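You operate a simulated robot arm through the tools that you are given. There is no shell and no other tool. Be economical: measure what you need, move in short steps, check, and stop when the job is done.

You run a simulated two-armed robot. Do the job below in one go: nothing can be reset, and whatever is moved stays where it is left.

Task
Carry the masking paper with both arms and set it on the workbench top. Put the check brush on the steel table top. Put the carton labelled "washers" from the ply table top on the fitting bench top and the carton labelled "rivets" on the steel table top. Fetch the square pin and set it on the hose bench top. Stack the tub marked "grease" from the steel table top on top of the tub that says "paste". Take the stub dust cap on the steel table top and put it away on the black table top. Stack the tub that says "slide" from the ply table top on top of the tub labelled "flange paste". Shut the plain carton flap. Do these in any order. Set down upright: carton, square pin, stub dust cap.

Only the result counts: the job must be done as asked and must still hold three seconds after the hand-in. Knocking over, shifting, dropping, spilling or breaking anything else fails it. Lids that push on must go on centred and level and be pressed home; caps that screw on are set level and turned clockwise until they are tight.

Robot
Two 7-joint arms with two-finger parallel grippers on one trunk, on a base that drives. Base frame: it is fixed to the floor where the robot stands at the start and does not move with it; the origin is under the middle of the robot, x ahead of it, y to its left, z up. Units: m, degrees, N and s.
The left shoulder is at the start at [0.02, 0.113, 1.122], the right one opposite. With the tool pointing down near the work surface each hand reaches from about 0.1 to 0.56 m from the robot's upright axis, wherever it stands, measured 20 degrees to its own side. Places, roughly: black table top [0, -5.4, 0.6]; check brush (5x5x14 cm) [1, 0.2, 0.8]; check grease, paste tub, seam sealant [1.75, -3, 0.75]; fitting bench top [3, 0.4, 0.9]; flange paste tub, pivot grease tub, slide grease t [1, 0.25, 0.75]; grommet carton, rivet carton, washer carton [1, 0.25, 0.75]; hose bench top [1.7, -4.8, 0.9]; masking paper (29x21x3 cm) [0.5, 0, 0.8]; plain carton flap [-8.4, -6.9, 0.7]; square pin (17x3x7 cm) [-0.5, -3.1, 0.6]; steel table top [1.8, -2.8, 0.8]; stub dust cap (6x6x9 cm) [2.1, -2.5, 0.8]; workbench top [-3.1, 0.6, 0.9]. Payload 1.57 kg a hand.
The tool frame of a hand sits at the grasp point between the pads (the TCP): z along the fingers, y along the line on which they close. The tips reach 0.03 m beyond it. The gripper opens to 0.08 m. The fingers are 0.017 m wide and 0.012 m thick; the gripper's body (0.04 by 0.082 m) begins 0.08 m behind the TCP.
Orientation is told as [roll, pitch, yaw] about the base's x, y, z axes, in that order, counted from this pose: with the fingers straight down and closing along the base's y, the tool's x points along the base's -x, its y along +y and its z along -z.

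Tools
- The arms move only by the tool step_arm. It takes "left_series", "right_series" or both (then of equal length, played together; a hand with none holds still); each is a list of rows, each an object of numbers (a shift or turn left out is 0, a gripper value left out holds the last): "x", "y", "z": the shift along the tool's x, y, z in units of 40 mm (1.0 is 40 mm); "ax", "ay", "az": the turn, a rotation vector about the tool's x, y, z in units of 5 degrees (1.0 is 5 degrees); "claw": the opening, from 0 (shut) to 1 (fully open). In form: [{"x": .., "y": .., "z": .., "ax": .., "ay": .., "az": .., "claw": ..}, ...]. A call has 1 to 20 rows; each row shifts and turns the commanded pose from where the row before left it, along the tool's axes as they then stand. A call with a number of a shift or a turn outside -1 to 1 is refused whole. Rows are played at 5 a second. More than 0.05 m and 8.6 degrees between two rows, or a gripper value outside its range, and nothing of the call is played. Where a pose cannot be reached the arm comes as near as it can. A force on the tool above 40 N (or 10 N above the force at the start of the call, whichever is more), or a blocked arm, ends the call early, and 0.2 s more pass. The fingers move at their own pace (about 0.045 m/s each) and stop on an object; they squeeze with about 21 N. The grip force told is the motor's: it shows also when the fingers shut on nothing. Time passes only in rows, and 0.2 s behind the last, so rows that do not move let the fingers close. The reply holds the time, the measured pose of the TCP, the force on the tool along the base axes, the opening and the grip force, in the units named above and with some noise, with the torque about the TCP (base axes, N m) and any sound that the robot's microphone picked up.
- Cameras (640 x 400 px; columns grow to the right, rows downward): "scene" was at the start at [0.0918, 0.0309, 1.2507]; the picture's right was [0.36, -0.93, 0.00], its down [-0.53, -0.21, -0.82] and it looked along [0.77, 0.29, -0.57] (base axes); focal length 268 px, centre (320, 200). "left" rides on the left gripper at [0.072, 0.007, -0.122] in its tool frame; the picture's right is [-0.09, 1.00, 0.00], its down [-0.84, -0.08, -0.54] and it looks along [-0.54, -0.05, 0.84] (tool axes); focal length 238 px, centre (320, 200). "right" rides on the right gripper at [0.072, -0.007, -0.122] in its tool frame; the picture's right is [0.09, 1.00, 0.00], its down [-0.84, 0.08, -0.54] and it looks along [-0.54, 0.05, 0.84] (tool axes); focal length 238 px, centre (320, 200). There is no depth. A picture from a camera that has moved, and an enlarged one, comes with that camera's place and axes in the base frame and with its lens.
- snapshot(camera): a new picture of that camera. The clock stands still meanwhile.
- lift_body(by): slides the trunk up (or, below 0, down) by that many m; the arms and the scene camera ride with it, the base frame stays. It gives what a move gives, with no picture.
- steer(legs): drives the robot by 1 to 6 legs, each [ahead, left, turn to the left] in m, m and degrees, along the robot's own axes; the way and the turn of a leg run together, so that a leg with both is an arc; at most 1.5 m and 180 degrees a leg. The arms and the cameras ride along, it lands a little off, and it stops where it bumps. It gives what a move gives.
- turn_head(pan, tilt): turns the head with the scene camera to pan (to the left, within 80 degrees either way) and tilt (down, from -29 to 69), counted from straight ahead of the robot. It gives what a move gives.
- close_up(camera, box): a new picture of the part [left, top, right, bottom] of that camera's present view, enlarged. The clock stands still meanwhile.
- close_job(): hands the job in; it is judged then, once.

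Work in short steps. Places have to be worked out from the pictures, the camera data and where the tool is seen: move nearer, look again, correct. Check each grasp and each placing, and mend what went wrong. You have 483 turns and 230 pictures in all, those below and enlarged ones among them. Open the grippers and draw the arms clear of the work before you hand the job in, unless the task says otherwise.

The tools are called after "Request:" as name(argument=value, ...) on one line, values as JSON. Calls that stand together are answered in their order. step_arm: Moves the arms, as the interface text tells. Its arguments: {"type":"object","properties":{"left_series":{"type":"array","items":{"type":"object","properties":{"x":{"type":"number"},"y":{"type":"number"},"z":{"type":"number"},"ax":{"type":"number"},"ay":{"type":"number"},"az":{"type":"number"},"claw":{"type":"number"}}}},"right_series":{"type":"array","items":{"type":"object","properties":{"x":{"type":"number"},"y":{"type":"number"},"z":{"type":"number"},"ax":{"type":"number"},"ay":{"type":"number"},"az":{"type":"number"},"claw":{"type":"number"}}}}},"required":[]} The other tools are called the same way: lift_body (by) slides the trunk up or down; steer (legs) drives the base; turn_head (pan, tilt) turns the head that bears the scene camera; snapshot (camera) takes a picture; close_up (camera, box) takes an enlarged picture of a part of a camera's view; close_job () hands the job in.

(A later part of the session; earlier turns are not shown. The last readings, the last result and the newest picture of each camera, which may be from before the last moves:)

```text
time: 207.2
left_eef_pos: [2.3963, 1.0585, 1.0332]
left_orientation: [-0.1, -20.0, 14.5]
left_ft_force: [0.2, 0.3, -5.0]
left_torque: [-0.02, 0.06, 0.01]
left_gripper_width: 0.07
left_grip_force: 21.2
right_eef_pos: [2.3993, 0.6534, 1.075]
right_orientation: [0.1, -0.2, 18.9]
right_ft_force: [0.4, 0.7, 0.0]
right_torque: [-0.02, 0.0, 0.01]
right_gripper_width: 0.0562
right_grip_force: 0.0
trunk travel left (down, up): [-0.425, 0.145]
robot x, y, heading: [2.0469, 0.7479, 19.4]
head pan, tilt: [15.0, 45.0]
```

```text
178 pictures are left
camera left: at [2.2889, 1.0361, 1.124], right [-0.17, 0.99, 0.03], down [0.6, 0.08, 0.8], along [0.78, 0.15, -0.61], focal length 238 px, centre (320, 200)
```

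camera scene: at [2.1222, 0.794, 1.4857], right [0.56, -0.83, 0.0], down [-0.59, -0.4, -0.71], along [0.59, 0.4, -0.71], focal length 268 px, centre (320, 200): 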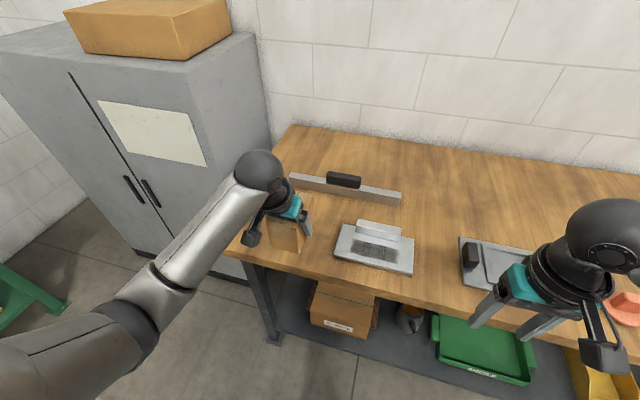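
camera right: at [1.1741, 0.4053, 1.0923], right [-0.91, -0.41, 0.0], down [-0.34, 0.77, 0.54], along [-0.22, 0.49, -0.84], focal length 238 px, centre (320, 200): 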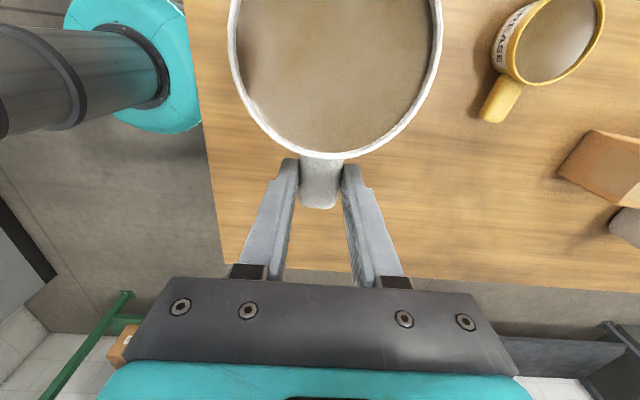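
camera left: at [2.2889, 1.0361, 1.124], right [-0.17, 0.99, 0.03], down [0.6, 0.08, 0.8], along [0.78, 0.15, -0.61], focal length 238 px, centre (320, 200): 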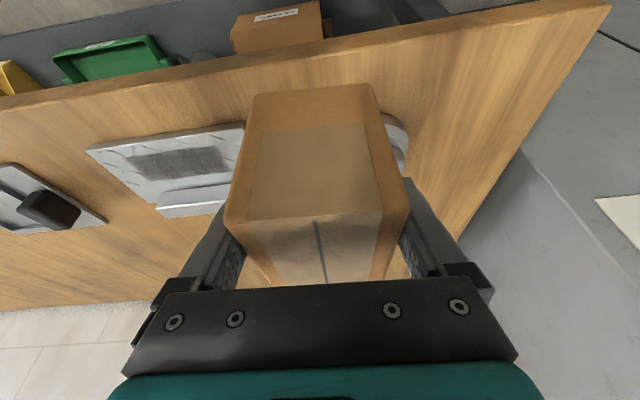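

The bench edge is about .405 ahead, so I move the carton 8.5 cm further in and 3 cm left, then begin lowering.

Request:
step_arm(left_series=[{"x": -0.7, "z": 0.25, "y": 0.25}, {"x": -0.7, "z": 0.25, "y": 0.25}, {"x": -0.7, "z": 0.25, "y": 0.25}, {"x": 0.17, "z": 0.47}, {"x": 0.17, "z": 0.47}, {"x": 0.17, "z": 0.47}, {}])

Request:
snapshot(camera="scene")

Request:
snapshot(camera="left")

```text
time: 208.8
left_eef_pos: [2.4775, 1.1092, 0.9778]
left_orientation: [0.0, -20.7, 14.4]
left_ft_force: [3.4, 1.4, 18.2]
left_torque: [0.52, -0.04, -0.17]
left_gripper_width: 0.0701
left_grip_force: 20.9
right_eef_pos: [2.4005, 0.6516, 1.0747]
right_orientation: [0.2, -0.1, 19.0]
right_ft_force: [-0.7, 0.2, -0.3]
right_torque: [-0.01, 0.0, -0.03]
right_gripper_width: 0.0559
right_grip_force: 0.0
trunk travel left (down, up): [-0.425, 0.145]
robot x, y, heading: [2.0473, 0.7467, 18.9]
head pan, tilt: [15.0, 45.0]
```

```text
177 pictures are left
camera scene: at [2.1212, 0.793, 1.4859], right [0.56, -0.83, 0.0], down [-0.59, -0.4, -0.71], along [0.59, 0.4, -0.71], focal length 268 px, centre (320, 200)
```

scene: 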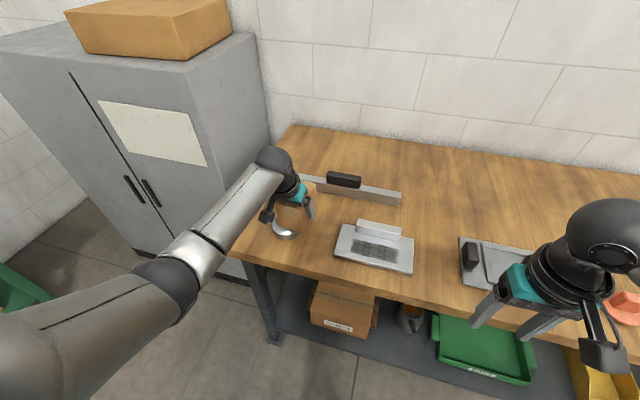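

```text
176 pictures are left
camera left: at [2.369, 1.0871, 1.0671], right [-0.17, 0.99, 0.03], down [0.59, 0.07, 0.8], along [0.79, 0.15, -0.6], focal length 238 px, centre (320, 200)
```

left: 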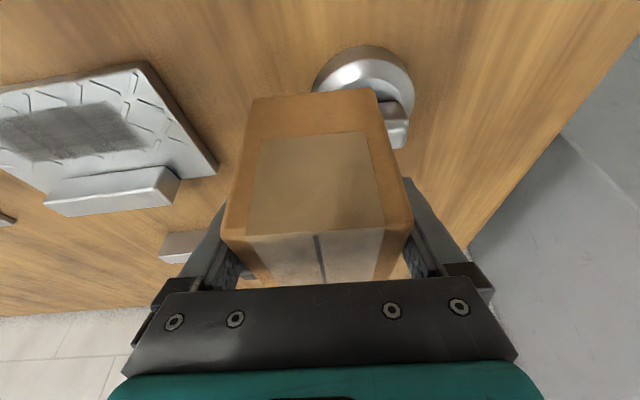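

A small silver item that was hidden behind the carton is right here, and the carton touched it. I lift straight up at once and look.

Request:
step_arm(left_series=[{"x": -0.34, "z": -0.94}, {"x": -0.34, "z": -0.94}, {}])

Request:
snapshot(camera="left")

Request:
close_up(camera="scene", box=[220, 150, 420, 280])

```text
time: 209.6
left_eef_pos: [2.4745, 1.108, 1.0535]
left_orientation: [0.0, -19.8, 14.6]
left_ft_force: [0.6, 0.4, -5.8]
left_torque: [-0.02, 0.05, -0.01]
left_gripper_width: 0.0699
left_grip_force: 21.5
right_eef_pos: [2.4004, 0.6529, 1.0752]
right_orientation: [0.2, -0.1, 19.0]
right_ft_force: [-0.2, -0.7, 0.1]
right_torque: [0.03, -0.01, 0.01]
right_gripper_width: 0.0559
right_grip_force: 0.0
trunk travel left (down, up): [-0.425, 0.145]
robot x, y, heading: [2.0451, 0.7439, 19.1]
head pan, tilt: [15.0, 45.0]
```

```text
175 pictures are left
camera left: at [2.3676, 1.0872, 1.1438], right [-0.17, 0.99, 0.03], down [0.6, 0.08, 0.79], along [0.78, 0.15, -0.61], focal length 238 px, centre (320, 200)
```

left: 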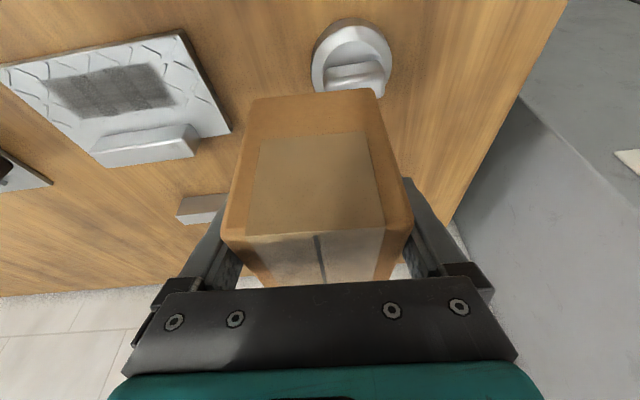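

```text
3.08 times, centred on (320, 215) of scene
camera zoom: at [2.1222, 0.7941, 1.4856], right [0.56, -0.83, 0.0], down [-0.59, -0.4, -0.71], along [0.59, 0.4, -0.71], focal length 823 px, centre (320, 154)
```

zoom: 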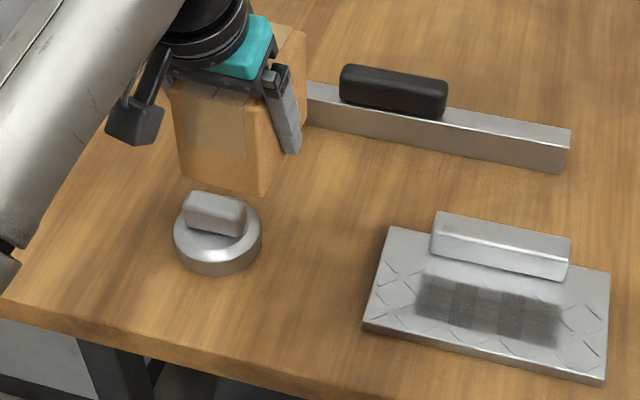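

The item stands upright and the contact was purely vertical. I choose a clear spot further back, right of the long bar and behind the plates. I raise, shift right .373, forward .09.

Request:
lift_body(by=0.1)

Request:
steer(legs=[[0, -0.373, 0], [0.09, 0, 0]])

Request:
turn_head(pan=0, tilt=45)

Request:
snapshot(camera="scene")

```text
time: 210.9
left_eef_pos: [2.4755, 1.1083, 1.1547]
left_orientation: [-0.1, -19.9, 14.6]
left_ft_force: [-0.4, 0.2, -4.3]
left_torque: [0.02, 0.06, 0.01]
left_gripper_width: 0.0699
left_grip_force: 20.8
right_eef_pos: [2.4005, 0.6546, 1.1749]
right_orientation: [0.1, 0.0, 19.0]
right_ft_force: [-0.6, -0.8, 0.6]
right_torque: [0.02, -0.01, 0.04]
right_gripper_width: 0.0559
right_grip_force: 0.0
trunk travel left (down, up): [-0.525, 0.045]
robot x, y, heading: [2.0437, 0.7447, 19.4]
head pan, tilt: [15.0, 45.0]
```

```text
time: 214.0
left_eef_pos: [2.6798, 0.7867, 1.1526]
left_orientation: [0.0, -19.9, 14.7]
left_ft_force: [-0.1, 0.0, -5.8]
left_torque: [-0.03, 0.07, -0.03]
left_gripper_width: 0.0696
left_grip_force: 20.7
right_eef_pos: [2.6065, 0.3331, 1.1754]
right_orientation: [0.1, -0.1, 19.2]
right_ft_force: [-0.3, 0.3, 1.1]
right_torque: [-0.01, 0.05, -0.01]
right_gripper_width: 0.0558
right_grip_force: 0.1
trunk travel left (down, up): [-0.525, 0.045]
robot x, y, heading: [2.2465, 0.4232, 19.3]
head pan, tilt: [15.0, 45.0]
```

```text
time: 214.8
left_eef_pos: [2.6795, 0.787, 1.1544]
left_orientation: [0.1, -19.8, 14.9]
left_ft_force: [0.1, -0.5, -4.6]
left_torque: [-0.02, 0.03, 0.01]
left_gripper_width: 0.07
left_grip_force: 21.3
right_eef_pos: [2.6059, 0.3314, 1.1761]
right_orientation: [0.1, 0.0, 19.1]
right_ft_force: [-0.6, 0.0, -0.7]
right_torque: [0.0, 0.01, -0.01]
right_gripper_width: 0.0559
right_grip_force: 0.1
trunk travel left (down, up): [-0.525, 0.045]
robot x, y, heading: [2.2494, 0.4181, 19.1]
head pan, tilt: [0.0, 45.0]
```

```text
173 pictures are left
camera scene: at [2.3367, 0.4527, 1.5857], right [0.33, -0.94, 0.0], down [-0.67, -0.23, -0.71], along [0.67, 0.23, -0.71], focal length 268 px, centre (320, 200)
```

scene: 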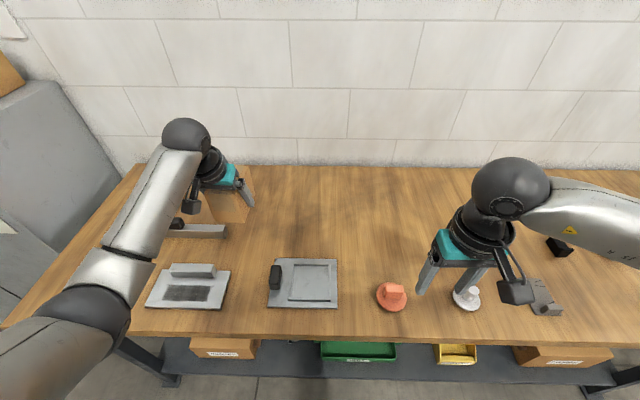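

The target spot is behind the left part of the second plate, right of the bar. I move the hand there, lower the trunk, then look.

Request:
step_arm(left_series=[{"x": -0.73, "z": 0.266, "y": -0.43}, {"x": -0.73, "z": 0.266, "y": -0.43}, {"x": -0.73, "z": 0.266, "y": -0.43}])

Request:
lift_body(by=-0.14)

Request:
snapshot(camera="scene")

Request:
snapshot(camera="left")

```text
time: 215.6
left_eef_pos: [2.7845, 0.7597, 1.1521]
left_orientation: [0.2, -19.9, 14.8]
left_ft_force: [0.6, 0.8, -5.4]
left_torque: [-0.01, 0.08, 0.01]
left_gripper_width: 0.0699
left_grip_force: 21.0
right_eef_pos: [2.6088, 0.3322, 1.175]
right_orientation: [0.1, 0.0, 19.3]
right_ft_force: [-0.1, 0.2, 0.5]
right_torque: [0.03, 0.02, -0.01]
right_gripper_width: 0.0558
right_grip_force: 0.0
trunk travel left (down, up): [-0.525, 0.045]
robot x, y, heading: [2.2543, 0.4219, 19.4]
head pan, tilt: [0.0, 45.0]
```

```text
time: 217.2
left_eef_pos: [2.7825, 0.76, 1.015]
left_orientation: [0.0, -19.8, 14.8]
left_ft_force: [-0.4, 0.0, -5.0]
left_torque: [-0.01, 0.04, 0.03]
left_gripper_width: 0.07
left_grip_force: 21.5
right_eef_pos: [2.6062, 0.332, 1.0347]
right_orientation: [0.1, -0.1, 19.2]
right_ft_force: [0.2, 0.1, 0.3]
right_torque: [-0.01, 0.01, -0.01]
right_gripper_width: 0.056
right_grip_force: 0.1
trunk travel left (down, up): [-0.385, 0.185]
robot x, y, heading: [2.252, 0.4206, 19.2]
head pan, tilt: [0.0, 45.0]
```

```text
172 pictures are left
camera scene: at [2.3371, 0.4526, 1.4457], right [0.33, -0.94, 0.0], down [-0.67, -0.23, -0.71], along [0.67, 0.23, -0.71], focal length 268 px, centre (320, 200)
```

scene: 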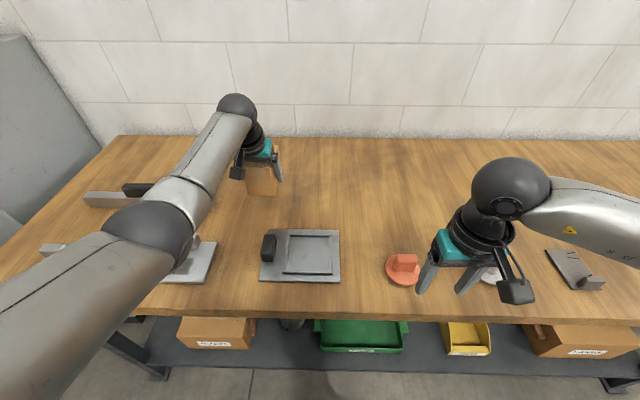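

```text
171 pictures are left
camera left: at [2.6756, 0.7388, 1.1038], right [-0.17, 0.98, 0.03], down [0.6, 0.08, 0.8], along [0.78, 0.15, -0.61], focal length 238 px, centre (320, 200)
```

left: 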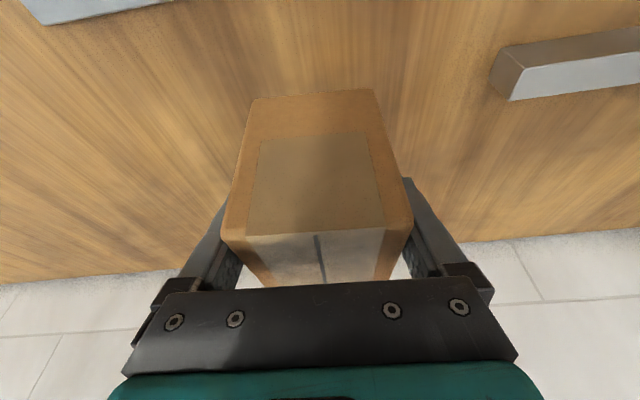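

The area is clear on all sides. I lower gently to contact.

Request:
step_arm(left_series=[{"x": 0.17, "z": 0.47}, {"x": 0.17, "z": 0.47}, {"x": 0.07, "z": 0.19}, {"x": 0.05, "z": 0.14}, {"x": 0.035, "z": 0.1}, {"x": 0.035, "z": 0.1}, {"x": 0.035, "z": 0.1}, {}])

```text
time: 219.0
left_eef_pos: [2.7827, 0.761, 0.947]
left_orientation: [0.0, -20.0, 14.7]
left_ft_force: [0.5, -0.4, -5.4]
left_torque: [0.02, 0.04, 0.01]
left_gripper_width: 0.0696
left_grip_force: 20.8
right_eef_pos: [2.6063, 0.3317, 1.0354]
right_orientation: [0.2, 0.0, 19.2]
right_ft_force: [-0.2, -0.3, 0.2]
right_torque: [-0.02, -0.02, -0.03]
right_gripper_width: 0.0558
right_grip_force: 0.1
trunk travel left (down, up): [-0.385, 0.185]
robot x, y, heading: [2.2555, 0.423, 19.3]
head pan, tilt: [0.0, 45.0]
```

Request:
step_arm(left_series=[{"x": 0.035, "z": 0.1}, {"x": 0.035, "z": 0.1}, {"x": 0.035, "z": 0.1}, {"x": 0.035, "z": 0.1}, {}])

Request:
snapshot(camera="left")

```text
time: 220.2
left_eef_pos: [2.784, 0.7595, 0.9308]
left_orientation: [0.0, -20.1, 14.7]
left_ft_force: [-0.2, -0.6, -5.3]
left_torque: [0.02, 0.07, -0.02]
left_gripper_width: 0.0699
left_grip_force: 21.1
right_eef_pos: [2.606, 0.3321, 1.0344]
right_orientation: [0.1, 0.0, 19.1]
right_ft_force: [0.0, -0.1, -0.4]
right_torque: [-0.01, -0.02, 0.02]
right_gripper_width: 0.0559
right_grip_force: 0.1
trunk travel left (down, up): [-0.385, 0.185]
robot x, y, heading: [2.2514, 0.4248, 19.4]
head pan, tilt: [0.0, 45.0]
```

```text
170 pictures are left
camera left: at [2.6762, 0.7387, 1.0198], right [-0.17, 0.99, 0.03], down [0.6, 0.08, 0.8], along [0.78, 0.15, -0.61], focal length 238 px, centre (320, 200)
```

left: 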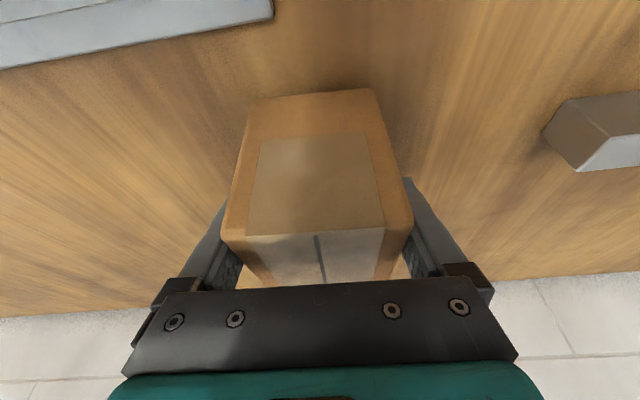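

Still free. I continue down in small steps.

Request:
step_arm(left_series=[{"x": 0.035, "z": 0.1}, {"x": 0.035, "z": 0.1}, {"x": 0.035, "z": 0.1}, {"x": 0.035, "z": 0.1}, {"x": 0.035, "z": 0.1}, {}])

```text
time: 221.6
left_eef_pos: [2.7795, 0.7588, 0.9151]
left_orientation: [0.1, -20.5, 14.7]
left_ft_force: [5.3, 4.4, 18.8]
left_torque: [-0.04, -0.03, 0.23]
left_gripper_width: 0.0701
left_grip_force: 21.1
left hand out of reach, approached as far as the arm can: row 3
right_eef_pos: [2.6056, 0.3311, 1.0344]
right_orientation: [0.1, -0.1, 19.2]
right_ft_force: [0.0, -0.5, 0.1]
right_torque: [0.01, 0.03, -0.04]
right_gripper_width: 0.0562
right_grip_force: 0.0
trunk travel left (down, up): [-0.385, 0.185]
robot x, y, heading: [2.2516, 0.4218, 19.2]
head pan, tilt: [0.0, 45.0]
```

Contact. I check before releasing.

Request:
close_up(camera="scene", box=[190, 110, 350, 230])

```text
3.33 times, centred on (270, 170) of scene
camera zoom: at [2.3359, 0.452, 1.4458], right [0.33, -0.94, 0.0], down [-0.67, -0.23, -0.71], along [0.67, 0.23, -0.71], focal length 892 px, centre (487, 300)
```

zoom: 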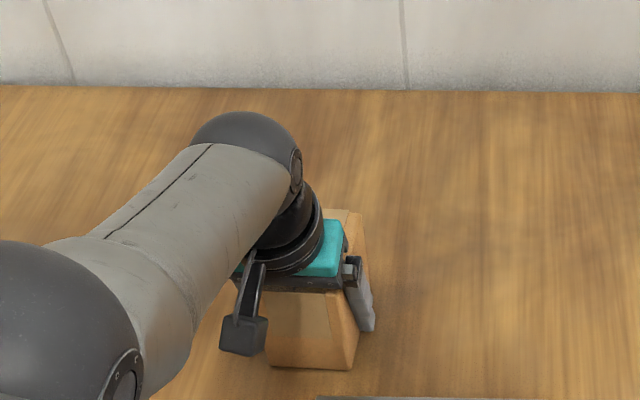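

The carton stands on the bench. I open and retract along the finger direction.

Request:
step_arm(left_series=[{"z": -0.05, "x": -0.02}, {"claw": 1}, {}, {}, {"z": -0.5}, {"z": -0.8}, {"z": -1}, {"z": -1}, {"z": -1, "x": 0.3}])

Request:
close_up(camera="scene", box=[190, 110, 350, 230])

```text
time: 223.6
left_eef_pos: [2.7117, 0.7413, 1.0696]
left_orientation: [0.0, -19.8, 14.7]
left_ft_force: [0.0, 0.1, -0.5]
left_torque: [-0.02, -0.02, 0.0]
left_gripper_width: 0.0804
left_grip_force: 0.0
right_eef_pos: [2.6049, 0.3318, 1.0351]
right_orientation: [0.1, -0.1, 19.2]
right_ft_force: [0.4, -1.0, 0.8]
right_torque: [-0.02, 0.01, -0.01]
right_gripper_width: 0.0561
right_grip_force: 0.0
trunk travel left (down, up): [-0.385, 0.185]
robot x, y, heading: [2.2499, 0.4228, 19.3]
head pan, tilt: [0.0, 45.0]
```

```text
3.33 times, centred on (270, 170) of scene
camera zoom: at [2.3362, 0.4523, 1.4457], right [0.33, -0.94, 0.0], down [-0.67, -0.23, -0.71], along [0.67, 0.23, -0.71], focal length 892 px, centre (487, 300)
```

zoom: 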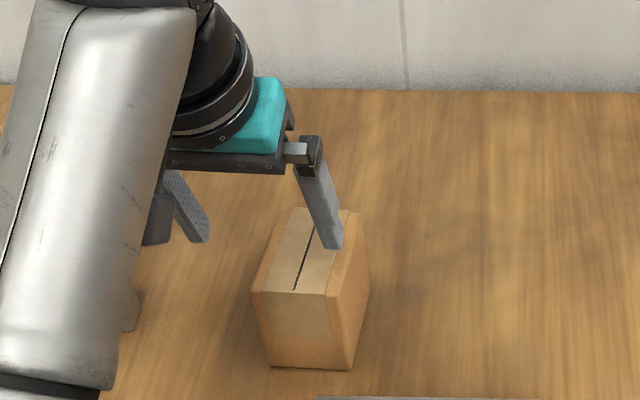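

The washers carton stands upright. I straighten the left hand, raise, and drive back to the right side of the ply table for rivets and brush.

Request:
lift_body(by=0.12)

Request:
step_arm(left_series=[{"x": 0.9, "z": -0.3, "ay": 1}, {"x": 0.9, "z": -0.2, "ay": 1}, {"x": 0.9, "ay": 1, "az": -0.45}, {"x": 0.7, "ay": 0.96, "az": -0.45}])

Request:
steer(legs=[[-0.32, 0, 0], [0, -0.43, 0], [0, 0, 89.7], [0, 0.83, 0], [0.09, 0, 0]])

Request:
snapshot(camera="scene")

```text
time: 225.1
left_eef_pos: [2.7122, 0.7419, 1.191]
left_orientation: [-0.1, -19.8, 14.7]
left_ft_force: [0.2, -0.2, 0.1]
left_torque: [0.01, -0.01, 0.02]
left_gripper_width: 0.08
left_grip_force: 0.1
right_eef_pos: [2.607, 0.3326, 1.1553]
right_orientation: [0.1, -0.1, 19.2]
right_ft_force: [0.0, 0.0, 0.6]
right_torque: [-0.01, 0.0, -0.02]
right_gripper_width: 0.0561
right_grip_force: 0.0
trunk travel left (down, up): [-0.505, 0.065]
robot x, y, heading: [2.2524, 0.4223, 19.4]
head pan, tilt: [0.0, 45.0]
```

```text
time: 226.1
left_eef_pos: [2.578, 0.7051, 1.179]
left_orientation: [-0.4, 0.0, 19.3]
left_ft_force: [-0.1, 0.4, -0.3]
left_torque: [-0.05, 0.01, 0.01]
left_gripper_width: 0.08
left_grip_force: 0.1
right_eef_pos: [2.6057, 0.3331, 1.1546]
right_orientation: [0.0, -0.1, 19.2]
right_ft_force: [-0.2, -0.6, 0.3]
right_torque: [0.0, 0.02, -0.02]
right_gripper_width: 0.0558
right_grip_force: 0.2
trunk travel left (down, up): [-0.505, 0.065]
robot x, y, heading: [2.2504, 0.4194, 19.2]
head pan, tilt: [0.0, 45.0]
```

```text
time: 239.0
left_eef_pos: [0.9936, 0.0566, 1.1795]
left_orientation: [-0.5, -0.2, 109.4]
left_ft_force: [-0.5, 0.1, -0.3]
left_torque: [-0.02, -0.01, 0.01]
left_gripper_width: 0.0799
left_grip_force: 0.0
right_eef_pos: [1.3662, 0.0847, 1.1553]
right_orientation: [0.1, 0.0, 109.4]
right_ft_force: [-0.2, 0.6, 1.1]
right_torque: [0.0, -0.04, -0.01]
right_gripper_width: 0.0559
right_grip_force: 0.1
trunk travel left (down, up): [-0.505, 0.065]
robot x, y, heading: [1.2766, -0.269, 109.4]
head pan, tilt: [0.0, 45.0]
```

```text
167 pictures are left
camera scene: at [1.2459, -0.1851, 1.5656], right [0.94, 0.33, 0.0], down [0.23, -0.67, -0.71], along [-0.23, 0.67, -0.71], focal length 268 px, centre (320, 200)
```

scene: 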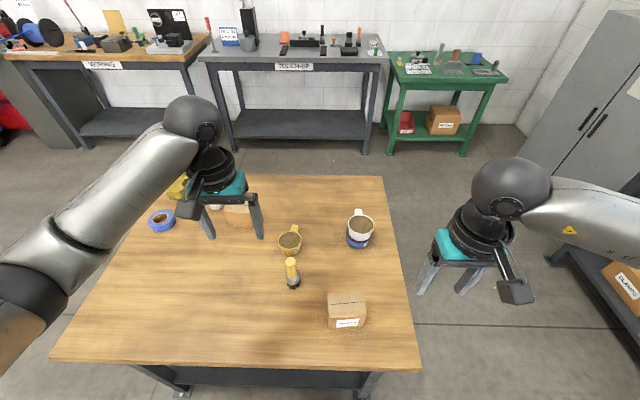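

I zoom in on the rivets and brush.

Request:
close_up(camera="scene", box=[260, 240, 400, 340])

```text
4.00 times, centred on (330, 290) of scene
camera zoom: at [1.2459, -0.1851, 1.5656], right [0.94, 0.33, 0.0], down [0.23, -0.67, -0.71], along [-0.23, 0.67, -0.71], focal length 1070 px, centre (280, -160)
```

zoom: 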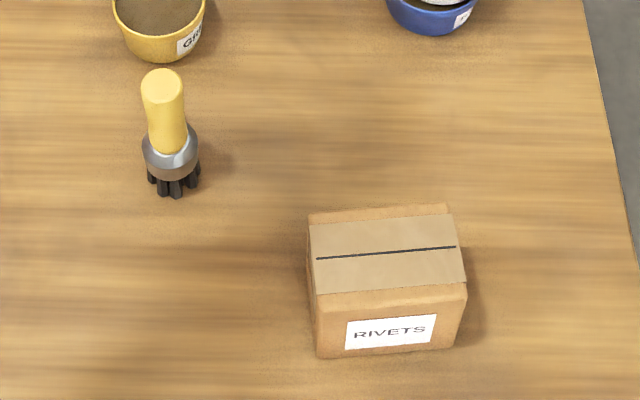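

Rivets is at F .407, R .073, turned about 4.5°; the brush is at F .506, L .086. I take rivets first with the right hand, turned to close fore-aft.

Request:
step_arm(right_series=[{"az": 1, "claw": 1}, {"az": 1}, {"az": 1}, {"az": 1}, {"az": 1}, {"az": 1}, {"az": 1}, {"az": 1}, {"az": 1}, {"az": 1}, {"az": 1}, {"az": 1}, {"az": 1}, {"az": 1}, {"az": 1}, {"az": 1}, {"az": 1}, {"az": 0.1}])

Request:
step_arm(right_series=[{"x": 0.75, "y": 0.705}, {"x": 0.75, "y": 0.705}, {"x": 0.75, "y": 0.705}, {"x": 0.75, "y": 0.705}])

Request:
lift_body(by=-0.23)

Request:
snapshot(camera="right")

```text
time: 242.8
left_eef_pos: [0.9932, 0.0538, 1.1786]
left_orientation: [-0.5, -0.1, 109.5]
left_ft_force: [0.1, 0.2, -0.1]
left_torque: [-0.02, 0.04, -0.01]
left_gripper_width: 0.0802
left_grip_force: 0.0
right_eef_pos: [1.3679, 0.0841, 1.1545]
right_orientation: [0.0, 0.2, 23.8]
right_ft_force: [0.2, 0.3, 0.6]
right_torque: [-0.01, -0.02, 0.01]
right_gripper_width: 0.0798
right_grip_force: 0.1
trunk travel left (down, up): [-0.505, 0.065]
robot x, y, heading: [1.2781, -0.2717, 109.4]
head pan, tilt: [0.0, 45.0]
```

```text
time: 243.8
left_eef_pos: [0.9937, 0.0561, 1.1791]
left_orientation: [-0.5, -0.1, 109.5]
left_ft_force: [-0.5, 0.6, -0.7]
left_torque: [0.0, 0.01, -0.02]
left_gripper_width: 0.08
left_grip_force: 0.2
right_eef_pos: [1.2092, 0.1399, 1.1538]
right_orientation: [-0.1, 0.0, 23.9]
right_ft_force: [1.0, -0.5, 0.4]
right_torque: [0.02, -0.04, -0.01]
right_gripper_width: 0.0798
right_grip_force: 0.0
trunk travel left (down, up): [-0.505, 0.065]
robot x, y, heading: [1.2761, -0.2685, 109.2]
head pan, tilt: [0.0, 45.0]
```

```text
time: 246.2
left_eef_pos: [0.9945, 0.0553, 0.9486]
left_orientation: [-0.4, 0.0, 109.4]
left_ft_force: [0.5, 0.9, 0.9]
left_torque: [-0.03, 0.02, -0.03]
left_gripper_width: 0.0799
left_grip_force: 0.1
right_eef_pos: [1.211, 0.1395, 0.9251]
right_orientation: [0.2, 0.1, 23.9]
right_ft_force: [0.2, 0.2, -0.1]
right_torque: [-0.01, -0.02, 0.01]
right_gripper_width: 0.08
right_grip_force: 0.1
trunk travel left (down, up): [-0.275, 0.295]
robot x, y, heading: [1.2762, -0.2707, 109.3]
head pan, tilt: [0.0, 45.0]
```

```text
165 pictures are left
camera right: at [1.1482, 0.1042, 1.0487], right [-0.49, 0.87, 0.0], down [0.73, 0.41, 0.54], along [0.47, 0.26, -0.84], focal length 238 px, centre (320, 200)
```

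right: 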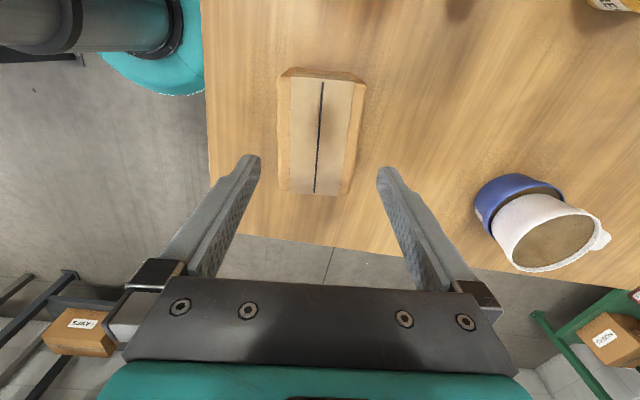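

The carton is centred and aligned to within 3 mm. I descend and grip.

Request:
step_arm(right_series=[{"y": -0.05, "z": 0.6}, {"z": 0.8}, {"z": 0.8}, {"z": 0.8}, {"claw": 0}, {}, {}, {}])

Request:
step_arm(right_series=[{"z": -0.3}, {"z": -0.7}, {"z": -1}, {"z": -1}, {}])

```text
time: 248.0
left_eef_pos: [0.9931, 0.0553, 0.948]
left_orientation: [-0.4, -0.1, 109.4]
left_ft_force: [-0.3, -0.2, -0.2]
left_torque: [0.02, -0.01, 0.01]
left_gripper_width: 0.0803
left_grip_force: 0.0
right_eef_pos: [1.2102, 0.137, 0.8046]
right_orientation: [0.0, 0.1, 23.9]
right_ft_force: [0.0, 0.7, 0.8]
right_torque: [0.04, 0.11, -0.03]
right_gripper_width: 0.07
right_grip_force: 20.6
trunk travel left (down, up): [-0.275, 0.295]
robot x, y, heading: [1.2821, -0.27, 109.6]
head pan, tilt: [0.0, 45.0]
```

```text
time: 249.2
left_eef_pos: [0.9944, 0.0561, 0.9496]
left_orientation: [-0.4, 0.0, 109.4]
left_ft_force: [-0.2, -0.4, 0.2]
left_torque: [0.01, 0.0, 0.04]
left_gripper_width: 0.0799
left_grip_force: 0.0
right_eef_pos: [1.2106, 0.1379, 0.9238]
right_orientation: [0.0, 0.2, 23.9]
right_ft_force: [-0.9, 0.6, -5.0]
right_torque: [0.01, -0.07, 0.01]
right_gripper_width: 0.07
right_grip_force: 21.5
trunk travel left (down, up): [-0.275, 0.295]
robot x, y, heading: [1.2775, -0.2729, 109.7]
head pan, tilt: [0.0, 45.0]
```

Rivets is held. I move the right hand aside and bring the left hand above the brush.

Request:
step_arm(left_series=[{}, {}, {}, {"x": -0.88, "y": -0.6}, {"x": -0.88, "y": -0.6}, {"x": -0.88, "y": -0.6}], right_series=[{"x": -0.9, "y": -0.5}, {"x": -0.9, "y": -0.5}, {"x": -0.9, "y": -0.5}, {}, {}, {}])

Request:
snapshot(camera="left")

```text
time: 250.6
left_eef_pos: [1.0272, 0.1794, 0.9482]
left_orientation: [-0.3, -0.1, 109.3]
left_ft_force: [0.2, -0.8, -0.6]
left_torque: [-0.01, -0.02, 0.02]
left_gripper_width: 0.0803
left_grip_force: 0.0
right_eef_pos: [1.3342, 0.1275, 0.9237]
right_orientation: [0.0, 0.1, 23.9]
right_ft_force: [0.4, -0.6, -4.2]
right_torque: [0.01, 0.05, 0.0]
right_gripper_width: 0.0699
right_grip_force: 20.3
trunk travel left (down, up): [-0.275, 0.295]
robot x, y, heading: [1.2772, -0.2696, 109.3]
head pan, tilt: [0.0, 45.0]
```

```text
164 pictures are left
camera left: at [1.0433, 0.1087, 1.0702], right [-0.97, -0.24, -0.01], down [-0.21, 0.81, 0.54], along [-0.13, 0.53, -0.84], focal length 238 px, centre (320, 200)
```

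left: 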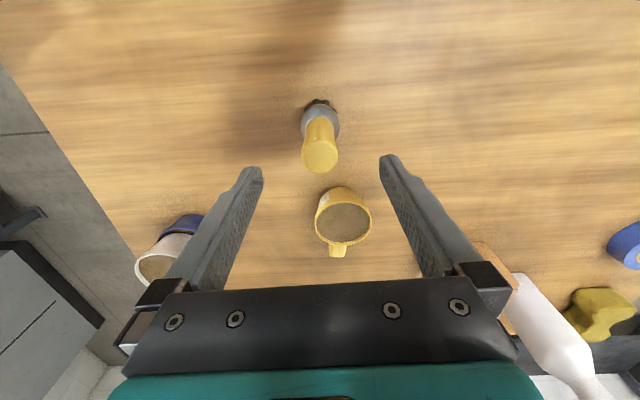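

The brush is centred between the fingers. I descend and grip its handle.

Request:
step_arm(left_series=[{"z": 0.7}, {"z": 0.7}, {"z": 0.7}, {"claw": 0}, {}, {}, {}, {}, {}])

Request:
step_arm(left_series=[{"z": -0.3}, {"z": -0.7}, {"z": -1}, {"z": -1}, {}])

Request:
snapshot(camera="scene")

```text
time: 252.6
left_eef_pos: [1.0267, 0.1805, 0.865]
left_orientation: [-0.4, -0.1, 109.5]
left_ft_force: [-0.8, -0.3, 0.5]
left_torque: [-0.1, 0.16, 0.01]
left_gripper_width: 0.029
left_grip_force: 21.2
right_eef_pos: [1.3347, 0.127, 0.924]
right_orientation: [-0.1, 0.0, 23.8]
right_ft_force: [1.1, 0.5, -4.3]
right_torque: [0.02, -0.01, 0.01]
right_gripper_width: 0.07
right_grip_force: 20.8
trunk travel left (down, up): [-0.275, 0.295]
robot x, y, heading: [1.2756, -0.2721, 109.5]
head pan, tilt: [0.0, 45.0]
```

```text
time: 253.8
left_eef_pos: [1.0277, 0.1788, 0.9863]
left_orientation: [-0.4, -0.1, 109.4]
left_ft_force: [0.4, -0.6, -2.5]
left_torque: [-0.05, 0.04, 0.0]
left_gripper_width: 0.0289
left_grip_force: 21.0
right_eef_pos: [1.3342, 0.1264, 0.9247]
right_orientation: [0.1, 0.1, 23.8]
right_ft_force: [-0.2, -0.1, -4.9]
right_torque: [0.01, 0.02, 0.02]
right_gripper_width: 0.07
right_grip_force: 20.8
trunk travel left (down, up): [-0.275, 0.295]
robot x, y, heading: [1.2775, -0.268, 109.4]
head pan, tilt: [0.0, 45.0]
```

```text
163 pictures are left
camera scene: at [1.2462, -0.1855, 1.3356], right [0.94, 0.33, 0.0], down [0.23, -0.67, -0.71], along [-0.23, 0.67, -0.71], focal length 268 px, centre (320, 200)
```

scene: 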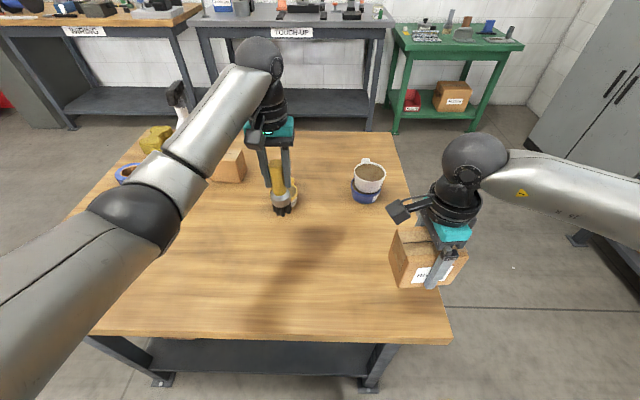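

Both are held. I retract the left arm, raise the trunk, and head out of the gap to face south toward the steel table.

Request:
lift_body(by=0.22)

Request:
step_arm(left_series=[{"x": 0.9, "y": 0.5}, {"x": 0.9, "y": 0.5}, {"x": 0.9, "y": 0.5}, {"x": 0.6}])

Request:
steer(legs=[[-0.08, 0, 0], [0, -0.8, 0], [0, 0, -90], [0, 0, -90]])

Request:
turn_head(pan=0, tilt=15)

Request:
snapshot(camera="scene")

```text
time: 256.1
left_eef_pos: [1.0269, 0.1784, 1.205]
left_orientation: [-0.5, -0.2, 109.5]
left_ft_force: [-0.7, -0.8, -3.6]
left_torque: [-0.01, 0.05, 0.0]
left_gripper_width: 0.0283
left_grip_force: 20.8
right_eef_pos: [1.3332, 0.1266, 1.1439]
right_orientation: [0.0, 0.1, 23.9]
right_ft_force: [-0.3, -1.0, -4.8]
right_torque: [0.01, -0.01, 0.01]
right_gripper_width: 0.0702
right_grip_force: 21.2
trunk travel left (down, up): [-0.495, 0.075]
robot x, y, heading: [1.2763, -0.2716, 109.3]
head pan, tilt: [0.0, 45.0]
```

```text
time: 257.1
left_eef_pos: [1.0155, 0.0332, 1.2058]
left_orientation: [-0.4, -0.1, 109.4]
left_ft_force: [-1.1, -0.4, -2.3]
left_torque: [-0.02, 0.03, -0.01]
left_gripper_width: 0.0276
left_grip_force: 21.0
right_eef_pos: [1.335, 0.1259, 1.1442]
right_orientation: [0.1, 0.1, 23.9]
right_ft_force: [-0.1, -0.4, -4.9]
right_torque: [0.0, 0.03, 0.01]
right_gripper_width: 0.07
right_grip_force: 20.6
trunk travel left (down, up): [-0.495, 0.075]
robot x, y, heading: [1.2756, -0.2723, 109.4]
head pan, tilt: [0.0, 45.0]
```

```text
time: 269.8
left_eef_pos: [2.3096, -0.3965, 1.2061]
left_orientation: [-0.3, -0.1, -71.9]
left_ft_force: [-0.1, 1.3, -1.9]
left_torque: [0.0, 0.0, 0.01]
left_gripper_width: 0.0275
left_grip_force: 20.9
right_eef_pos: [1.9875, -0.4816, 1.144]
right_orientation: [0.0, 0.1, -157.2]
right_ft_force: [0.2, 0.5, -5.5]
right_torque: [0.01, 0.01, 0.02]
right_gripper_width: 0.0697
right_grip_force: 20.8
trunk travel left (down, up): [-0.495, 0.075]
robot x, y, heading: [2.0531, -0.085, -71.7]
head pan, tilt: [0.0, 45.0]
```

```text
time: 270.7
left_eef_pos: [2.3099, -0.3977, 1.2052]
left_orientation: [-0.4, -0.1, -71.8]
left_ft_force: [0.2, -0.1, -3.3]
left_torque: [0.0, -0.02, 0.01]
left_gripper_width: 0.0276
left_grip_force: 21.1
right_eef_pos: [1.9873, -0.4834, 1.1442]
right_orientation: [0.0, 0.1, -157.3]
right_ft_force: [-0.1, -0.3, -5.9]
right_torque: [0.04, -0.02, -0.04]
right_gripper_width: 0.0701
right_grip_force: 21.3
trunk travel left (down, up): [-0.495, 0.075]
robot x, y, heading: [2.055, -0.0829, -71.7]
head pan, tilt: [0.0, 15.0]
```

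```text
162 pictures are left
camera scene: at [2.0852, -0.185, 1.6023], right [-0.95, -0.31, 0.0], down [-0.08, 0.25, -0.97], along [0.3, -0.92, -0.26], focal length 268 px, centre (320, 200)
```

scene: 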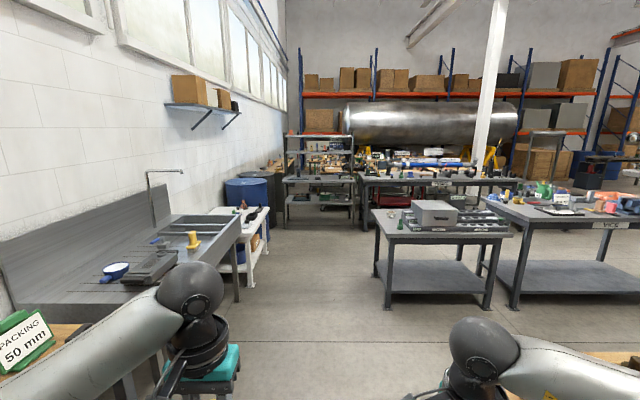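

I zoom in on the steel table ahead.

Request:
close_up(camera="scene", box=[360, 170, 520, 270])

```text
4.00 times, centred on (440, 220) of scene
camera zoom: at [2.0852, -0.185, 1.6023], right [-0.95, -0.31, 0.0], down [-0.08, 0.25, -0.97], along [0.3, -0.92, -0.26], focal length 1070 px, centre (-160, 120)
```

zoom: 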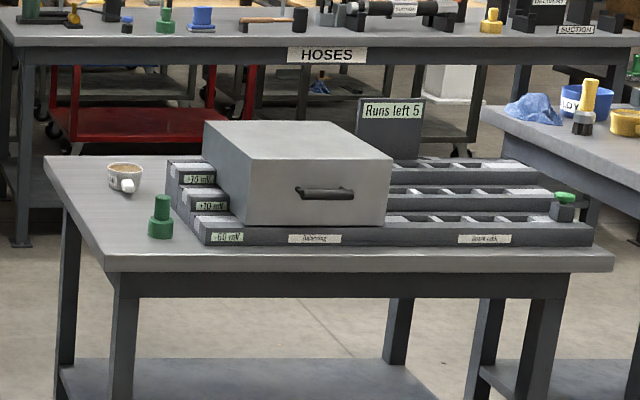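

The green cap at about (2.10,-2.45) is the dust cap, on the steel table with its near edge from (2.19,-2.13) to (1.28,-2.43). I drive in front of its east part.

Request:
steer(legs=[[1.0, 0, 0.4], [0.5, -0.55, 0]])

Request:
turn_head(pan=0, tilt=40)

Request:
snapshot(camera="scene")

```text
time: 279.6
left_eef_pos: [2.2639, -1.9992, 1.205]
left_orientation: [-0.4, -0.2, -71.8]
left_ft_force: [0.8, 0.4, -3.0]
left_torque: [0.01, -0.03, -0.05]
left_gripper_width: 0.0278
left_grip_force: 21.1
right_eef_pos: [1.9426, -2.0845, 1.1439]
right_orientation: [0.0, 0.1, -157.2]
right_ft_force: [0.2, -1.1, -4.9]
right_torque: [-0.01, 0.01, 0.02]
right_gripper_width: 0.0698
right_grip_force: 20.9
trunk travel left (down, up): [-0.495, 0.075]
robot x, y, heading: [2.0073, -1.6915, -72.0]
head pan, tilt: [0.0, 15.0]
```

```text
time: 280.4
left_eef_pos: [2.2657, -1.9991, 1.206]
left_orientation: [-0.3, -0.1, -71.7]
left_ft_force: [0.1, 0.2, -4.0]
left_torque: [0.01, 0.01, -0.02]
left_gripper_width: 0.0278
left_grip_force: 21.2
right_eef_pos: [1.9431, -2.0856, 1.1435]
right_orientation: [0.0, 0.1, -157.3]
right_ft_force: [0.5, 0.4, -4.8]
right_torque: [0.02, -0.01, 0.0]
right_gripper_width: 0.0699
right_grip_force: 21.7
trunk travel left (down, up): [-0.495, 0.075]
robot x, y, heading: [2.0062, -1.6902, -71.7]
head pan, tilt: [0.0, 40.0]
```

```text
160 pictures are left
camera scene: at [2.0382, -1.7806, 1.5629], right [-0.95, -0.31, 0.0], down [-0.2, 0.61, -0.77], along [0.24, -0.73, -0.64], focal length 268 px, centre (320, 200)
```

scene: 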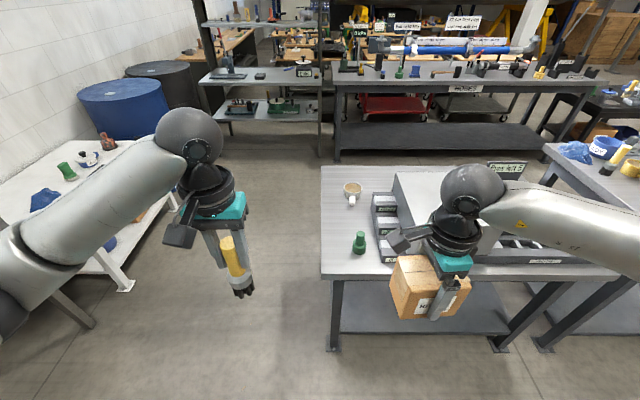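

Request:
close_up(camera="scene", box=[310, 140, 470, 290])

Request:
close_up(camera="scene", box=[520, 110, 640, 200])

```text
2.67 times, centred on (390, 215) of scene
camera zoom: at [2.0382, -1.7806, 1.5629], right [-0.95, -0.31, 0.0], down [-0.2, 0.61, -0.77], along [0.24, -0.73, -0.64], focal length 714 px, centre (133, 160)
```

zoom: 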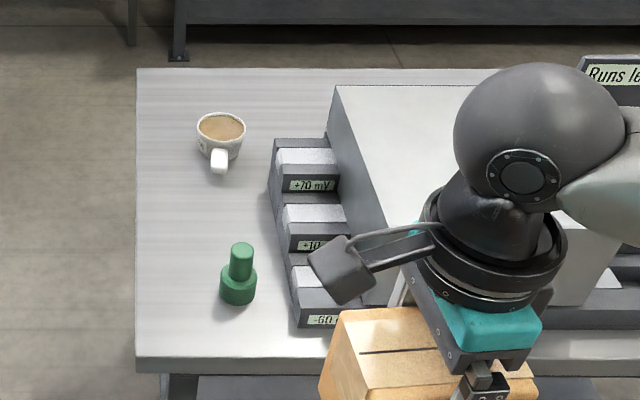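

```text
4.44 times, centred on (580, 155) of scene
camera zoom: at [2.0382, -1.7806, 1.5629], right [-0.95, -0.31, 0.0], down [-0.2, 0.61, -0.77], along [0.24, -0.73, -0.64], focal length 1189 px, centre (-836, 400)
```

zoom: 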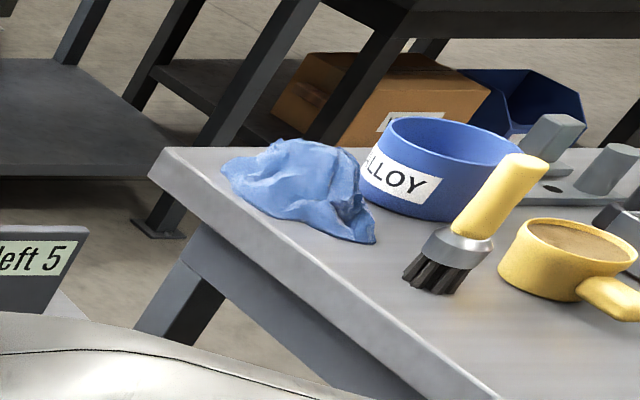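

Only one tub is visible here, so the others must be behind the box. I drive round to the east side of the steel table, facing west, where the free strip is in reach.

Request:
steer(legs=[[0, 0.47, 0], [0.95, 0, 0], [0, 0, -90]])

Request:
snapshot(camera="scene")

```text
time: 291.6
left_eef_pos: [2.4485, -2.696, 1.2063]
left_orientation: [-0.4, -0.1, -161.4]
left_ft_force: [0.3, -0.7, -3.0]
left_torque: [0.0, 0.0, 0.0]
left_gripper_width: 0.0276
left_grip_force: 21.2
right_eef_pos: [2.3605, -2.3747, 1.145]
right_orientation: [0.0, 0.1, 113.2]
right_ft_force: [0.1, 0.2, -4.2]
right_torque: [0.05, 0.01, 0.03]
right_gripper_width: 0.0701
right_grip_force: 21.2
trunk travel left (down, up): [-0.495, 0.075]
robot x, y, heading: [2.7596, -2.4398, -161.2]
head pan, tilt: [0.0, 40.0]
```

```text
157 pictures are left
camera scene: at [2.6674, -2.4687, 1.5629], right [-0.32, 0.95, 0.0], down [0.61, 0.21, -0.77], along [-0.73, -0.25, -0.64], focal length 268 px, centre (320, 200)
```

scene: 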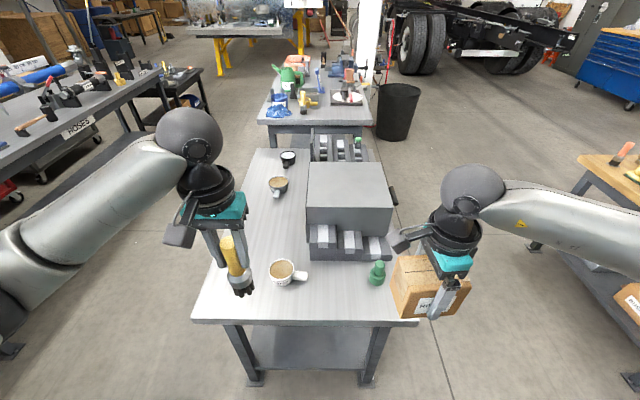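

Request:
close_up(camera="scene", box=[235, 140, 395, 240])

Request:
close_up(camera="scene", box=[190, 230, 420, 340])

```text
4.00 times, centred on (315, 190) of scene
camera zoom: at [2.6674, -2.4687, 1.5629], right [-0.32, 0.95, 0.0], down [0.61, 0.21, -0.77], along [-0.73, -0.25, -0.64], focal length 1070 px, centre (340, 240)
```

zoom: 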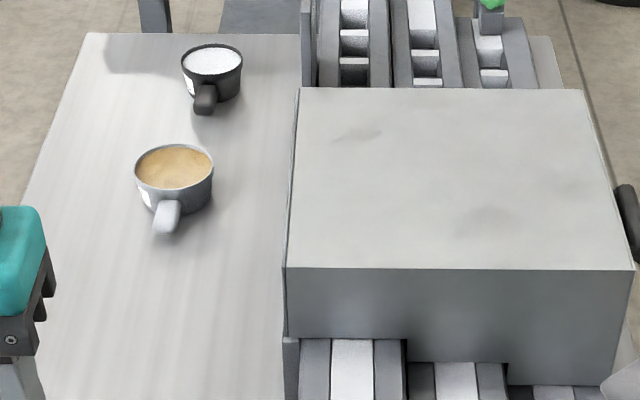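

```text
2.78 times, centred on (305, 285) of scene
camera zoom: at [2.6674, -2.4687, 1.5629], right [-0.32, 0.95, 0.0], down [0.61, 0.21, -0.77], along [-0.73, -0.25, -0.64], focal length 745 px, centre (362, -36)
```

zoom: 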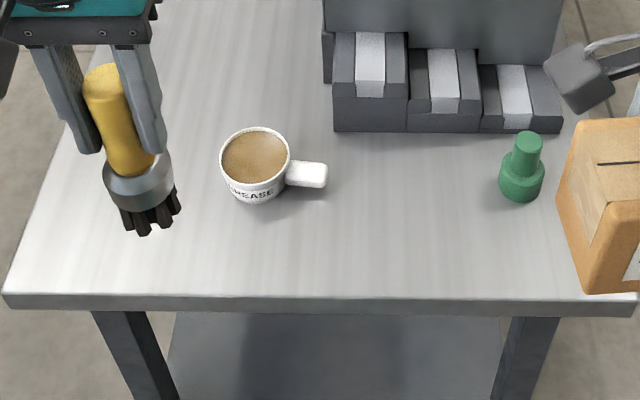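

White is "GREASE"; a grey and a black tub stand on the south strip. I move rivets to the space between the white tub and the cap, and the brush to the south-east corner area, then lower.

Request:
step_arm(left_series=[{"x": -0.763, "y": 0.54}, {"x": -0.763, "y": 0.54}, {"x": -0.763, "y": 0.54}, {"x": -0.763, "y": 0.54}, {"x": -0.763, "y": 0.54}, {"x": -0.763, "y": 0.54}], right_series=[{"x": 0.495, "y": 0.887}, {"x": 0.495, "y": 0.887}, {"x": 0.495, "y": 0.887}, {"x": 0.495, "y": 0.887}, {"x": 0.495, "y": 0.887}, {"x": 0.495, "y": 0.887}])

Request:
lift_body(by=-0.2)

Request:
snapshot(camera="scene")

Request:
snapshot(camera="right")

Request:
snapshot(camera="left")

```text
time: 293.0
left_eef_pos: [2.3196, -2.8856, 1.203]
left_orientation: [-0.5, -0.1, -161.2]
left_ft_force: [1.9, -3.1, -3.1]
left_torque: [0.15, 0.02, -0.02]
left_gripper_width: 0.0277
left_grip_force: 21.4
right_eef_pos: [2.2108, -2.5715, 1.1445]
right_orientation: [0.1, -0.5, 113.0]
right_ft_force: [-1.4, 3.5, -6.7]
right_torque: [-0.25, -0.18, 0.01]
right_gripper_width: 0.0696
right_grip_force: 20.8
trunk travel left (down, up): [-0.495, 0.075]
robot x, y, heading: [2.7588, -2.4413, -161.5]
head pan, tilt: [0.0, 40.0]
```

```text
time: 295.2
left_eef_pos: [2.3174, -2.8788, 1.0037]
left_orientation: [-0.3, -0.1, -161.2]
left_ft_force: [0.0, 0.0, -1.8]
left_torque: [0.01, -0.01, 0.02]
left_gripper_width: 0.0277
left_grip_force: 21.4
right_eef_pos: [2.212, -2.5698, 0.9441]
right_orientation: [0.0, 0.0, 113.2]
right_ft_force: [-0.2, 0.1, -3.8]
right_torque: [-0.01, 0.02, -0.01]
right_gripper_width: 0.07
right_grip_force: 21.1
trunk travel left (down, up): [-0.295, 0.275]
robot x, y, heading: [2.7601, -2.4367, -161.4]
head pan, tilt: [0.0, 40.0]
```

```text
154 pictures are left
camera scene: at [2.6674, -2.469, 1.3629], right [-0.32, 0.95, 0.0], down [0.61, 0.21, -0.77], along [-0.73, -0.25, -0.64], focal length 268 px, centre (320, 200)
```

scene: 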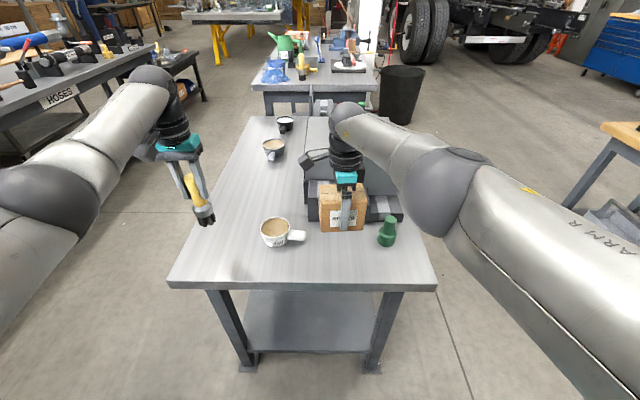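

```text
153 pictures are left
camera right: at [2.2465, -2.6324, 1.0681], right [-0.88, -0.48, 0.0], down [-0.4, 0.74, 0.54], along [-0.26, 0.48, -0.84], focal length 238 px, centre (320, 200)
```

right: 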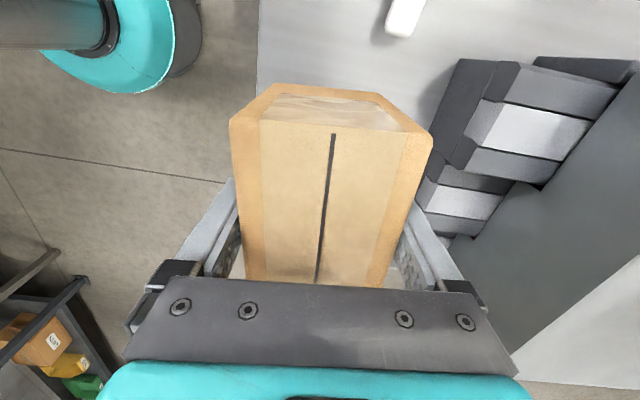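

```text
152 pictures are left
camera left: at [2.3878, -2.8628, 1.1266], right [0.23, -0.97, -0.01], down [-0.82, -0.2, 0.54], along [-0.53, -0.12, -0.84], focal length 238 px, centre (320, 200)
```

left: 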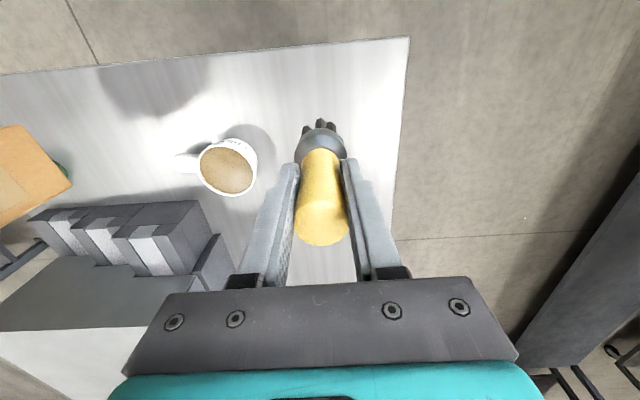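

Both targets lie inside the table. I lower the right hand (rivets) first to contact, shifting the brush 2 cm inward.

Request:
step_arm(left_series=[{"y": -0.5}, {}, {}, {}, {}, {}, {}, {}], right_series=[{"z": 0.7}, {"z": 0.7}, {"z": 0.4}, {"z": 0.15}, {"z": 0.1}, {"z": 0.1}, {"z": 0.1}, {}])

```text
time: 297.0
left_eef_pos: [2.3108, -2.8599, 1.0057]
left_orientation: [-0.4, -0.1, -161.3]
left_ft_force: [-1.1, -0.4, -3.1]
left_torque: [0.0, 0.01, -0.01]
left_gripper_width: 0.0276
left_grip_force: 20.9
right_eef_pos: [2.2272, -2.5577, 0.8554]
right_orientation: [-0.1, 0.1, 113.3]
right_ft_force: [-0.4, -0.2, -4.4]
right_torque: [0.01, 0.0, -0.03]
right_gripper_width: 0.0699
right_grip_force: 21.1
right hand out of reach, approached as far as the arm can: row 1, 2, 3, 5
trunk travel left (down, up): [-0.295, 0.275]
robot x, y, heading: [2.7591, -2.4357, -161.4]
head pan, tilt: [0.0, 40.0]
```

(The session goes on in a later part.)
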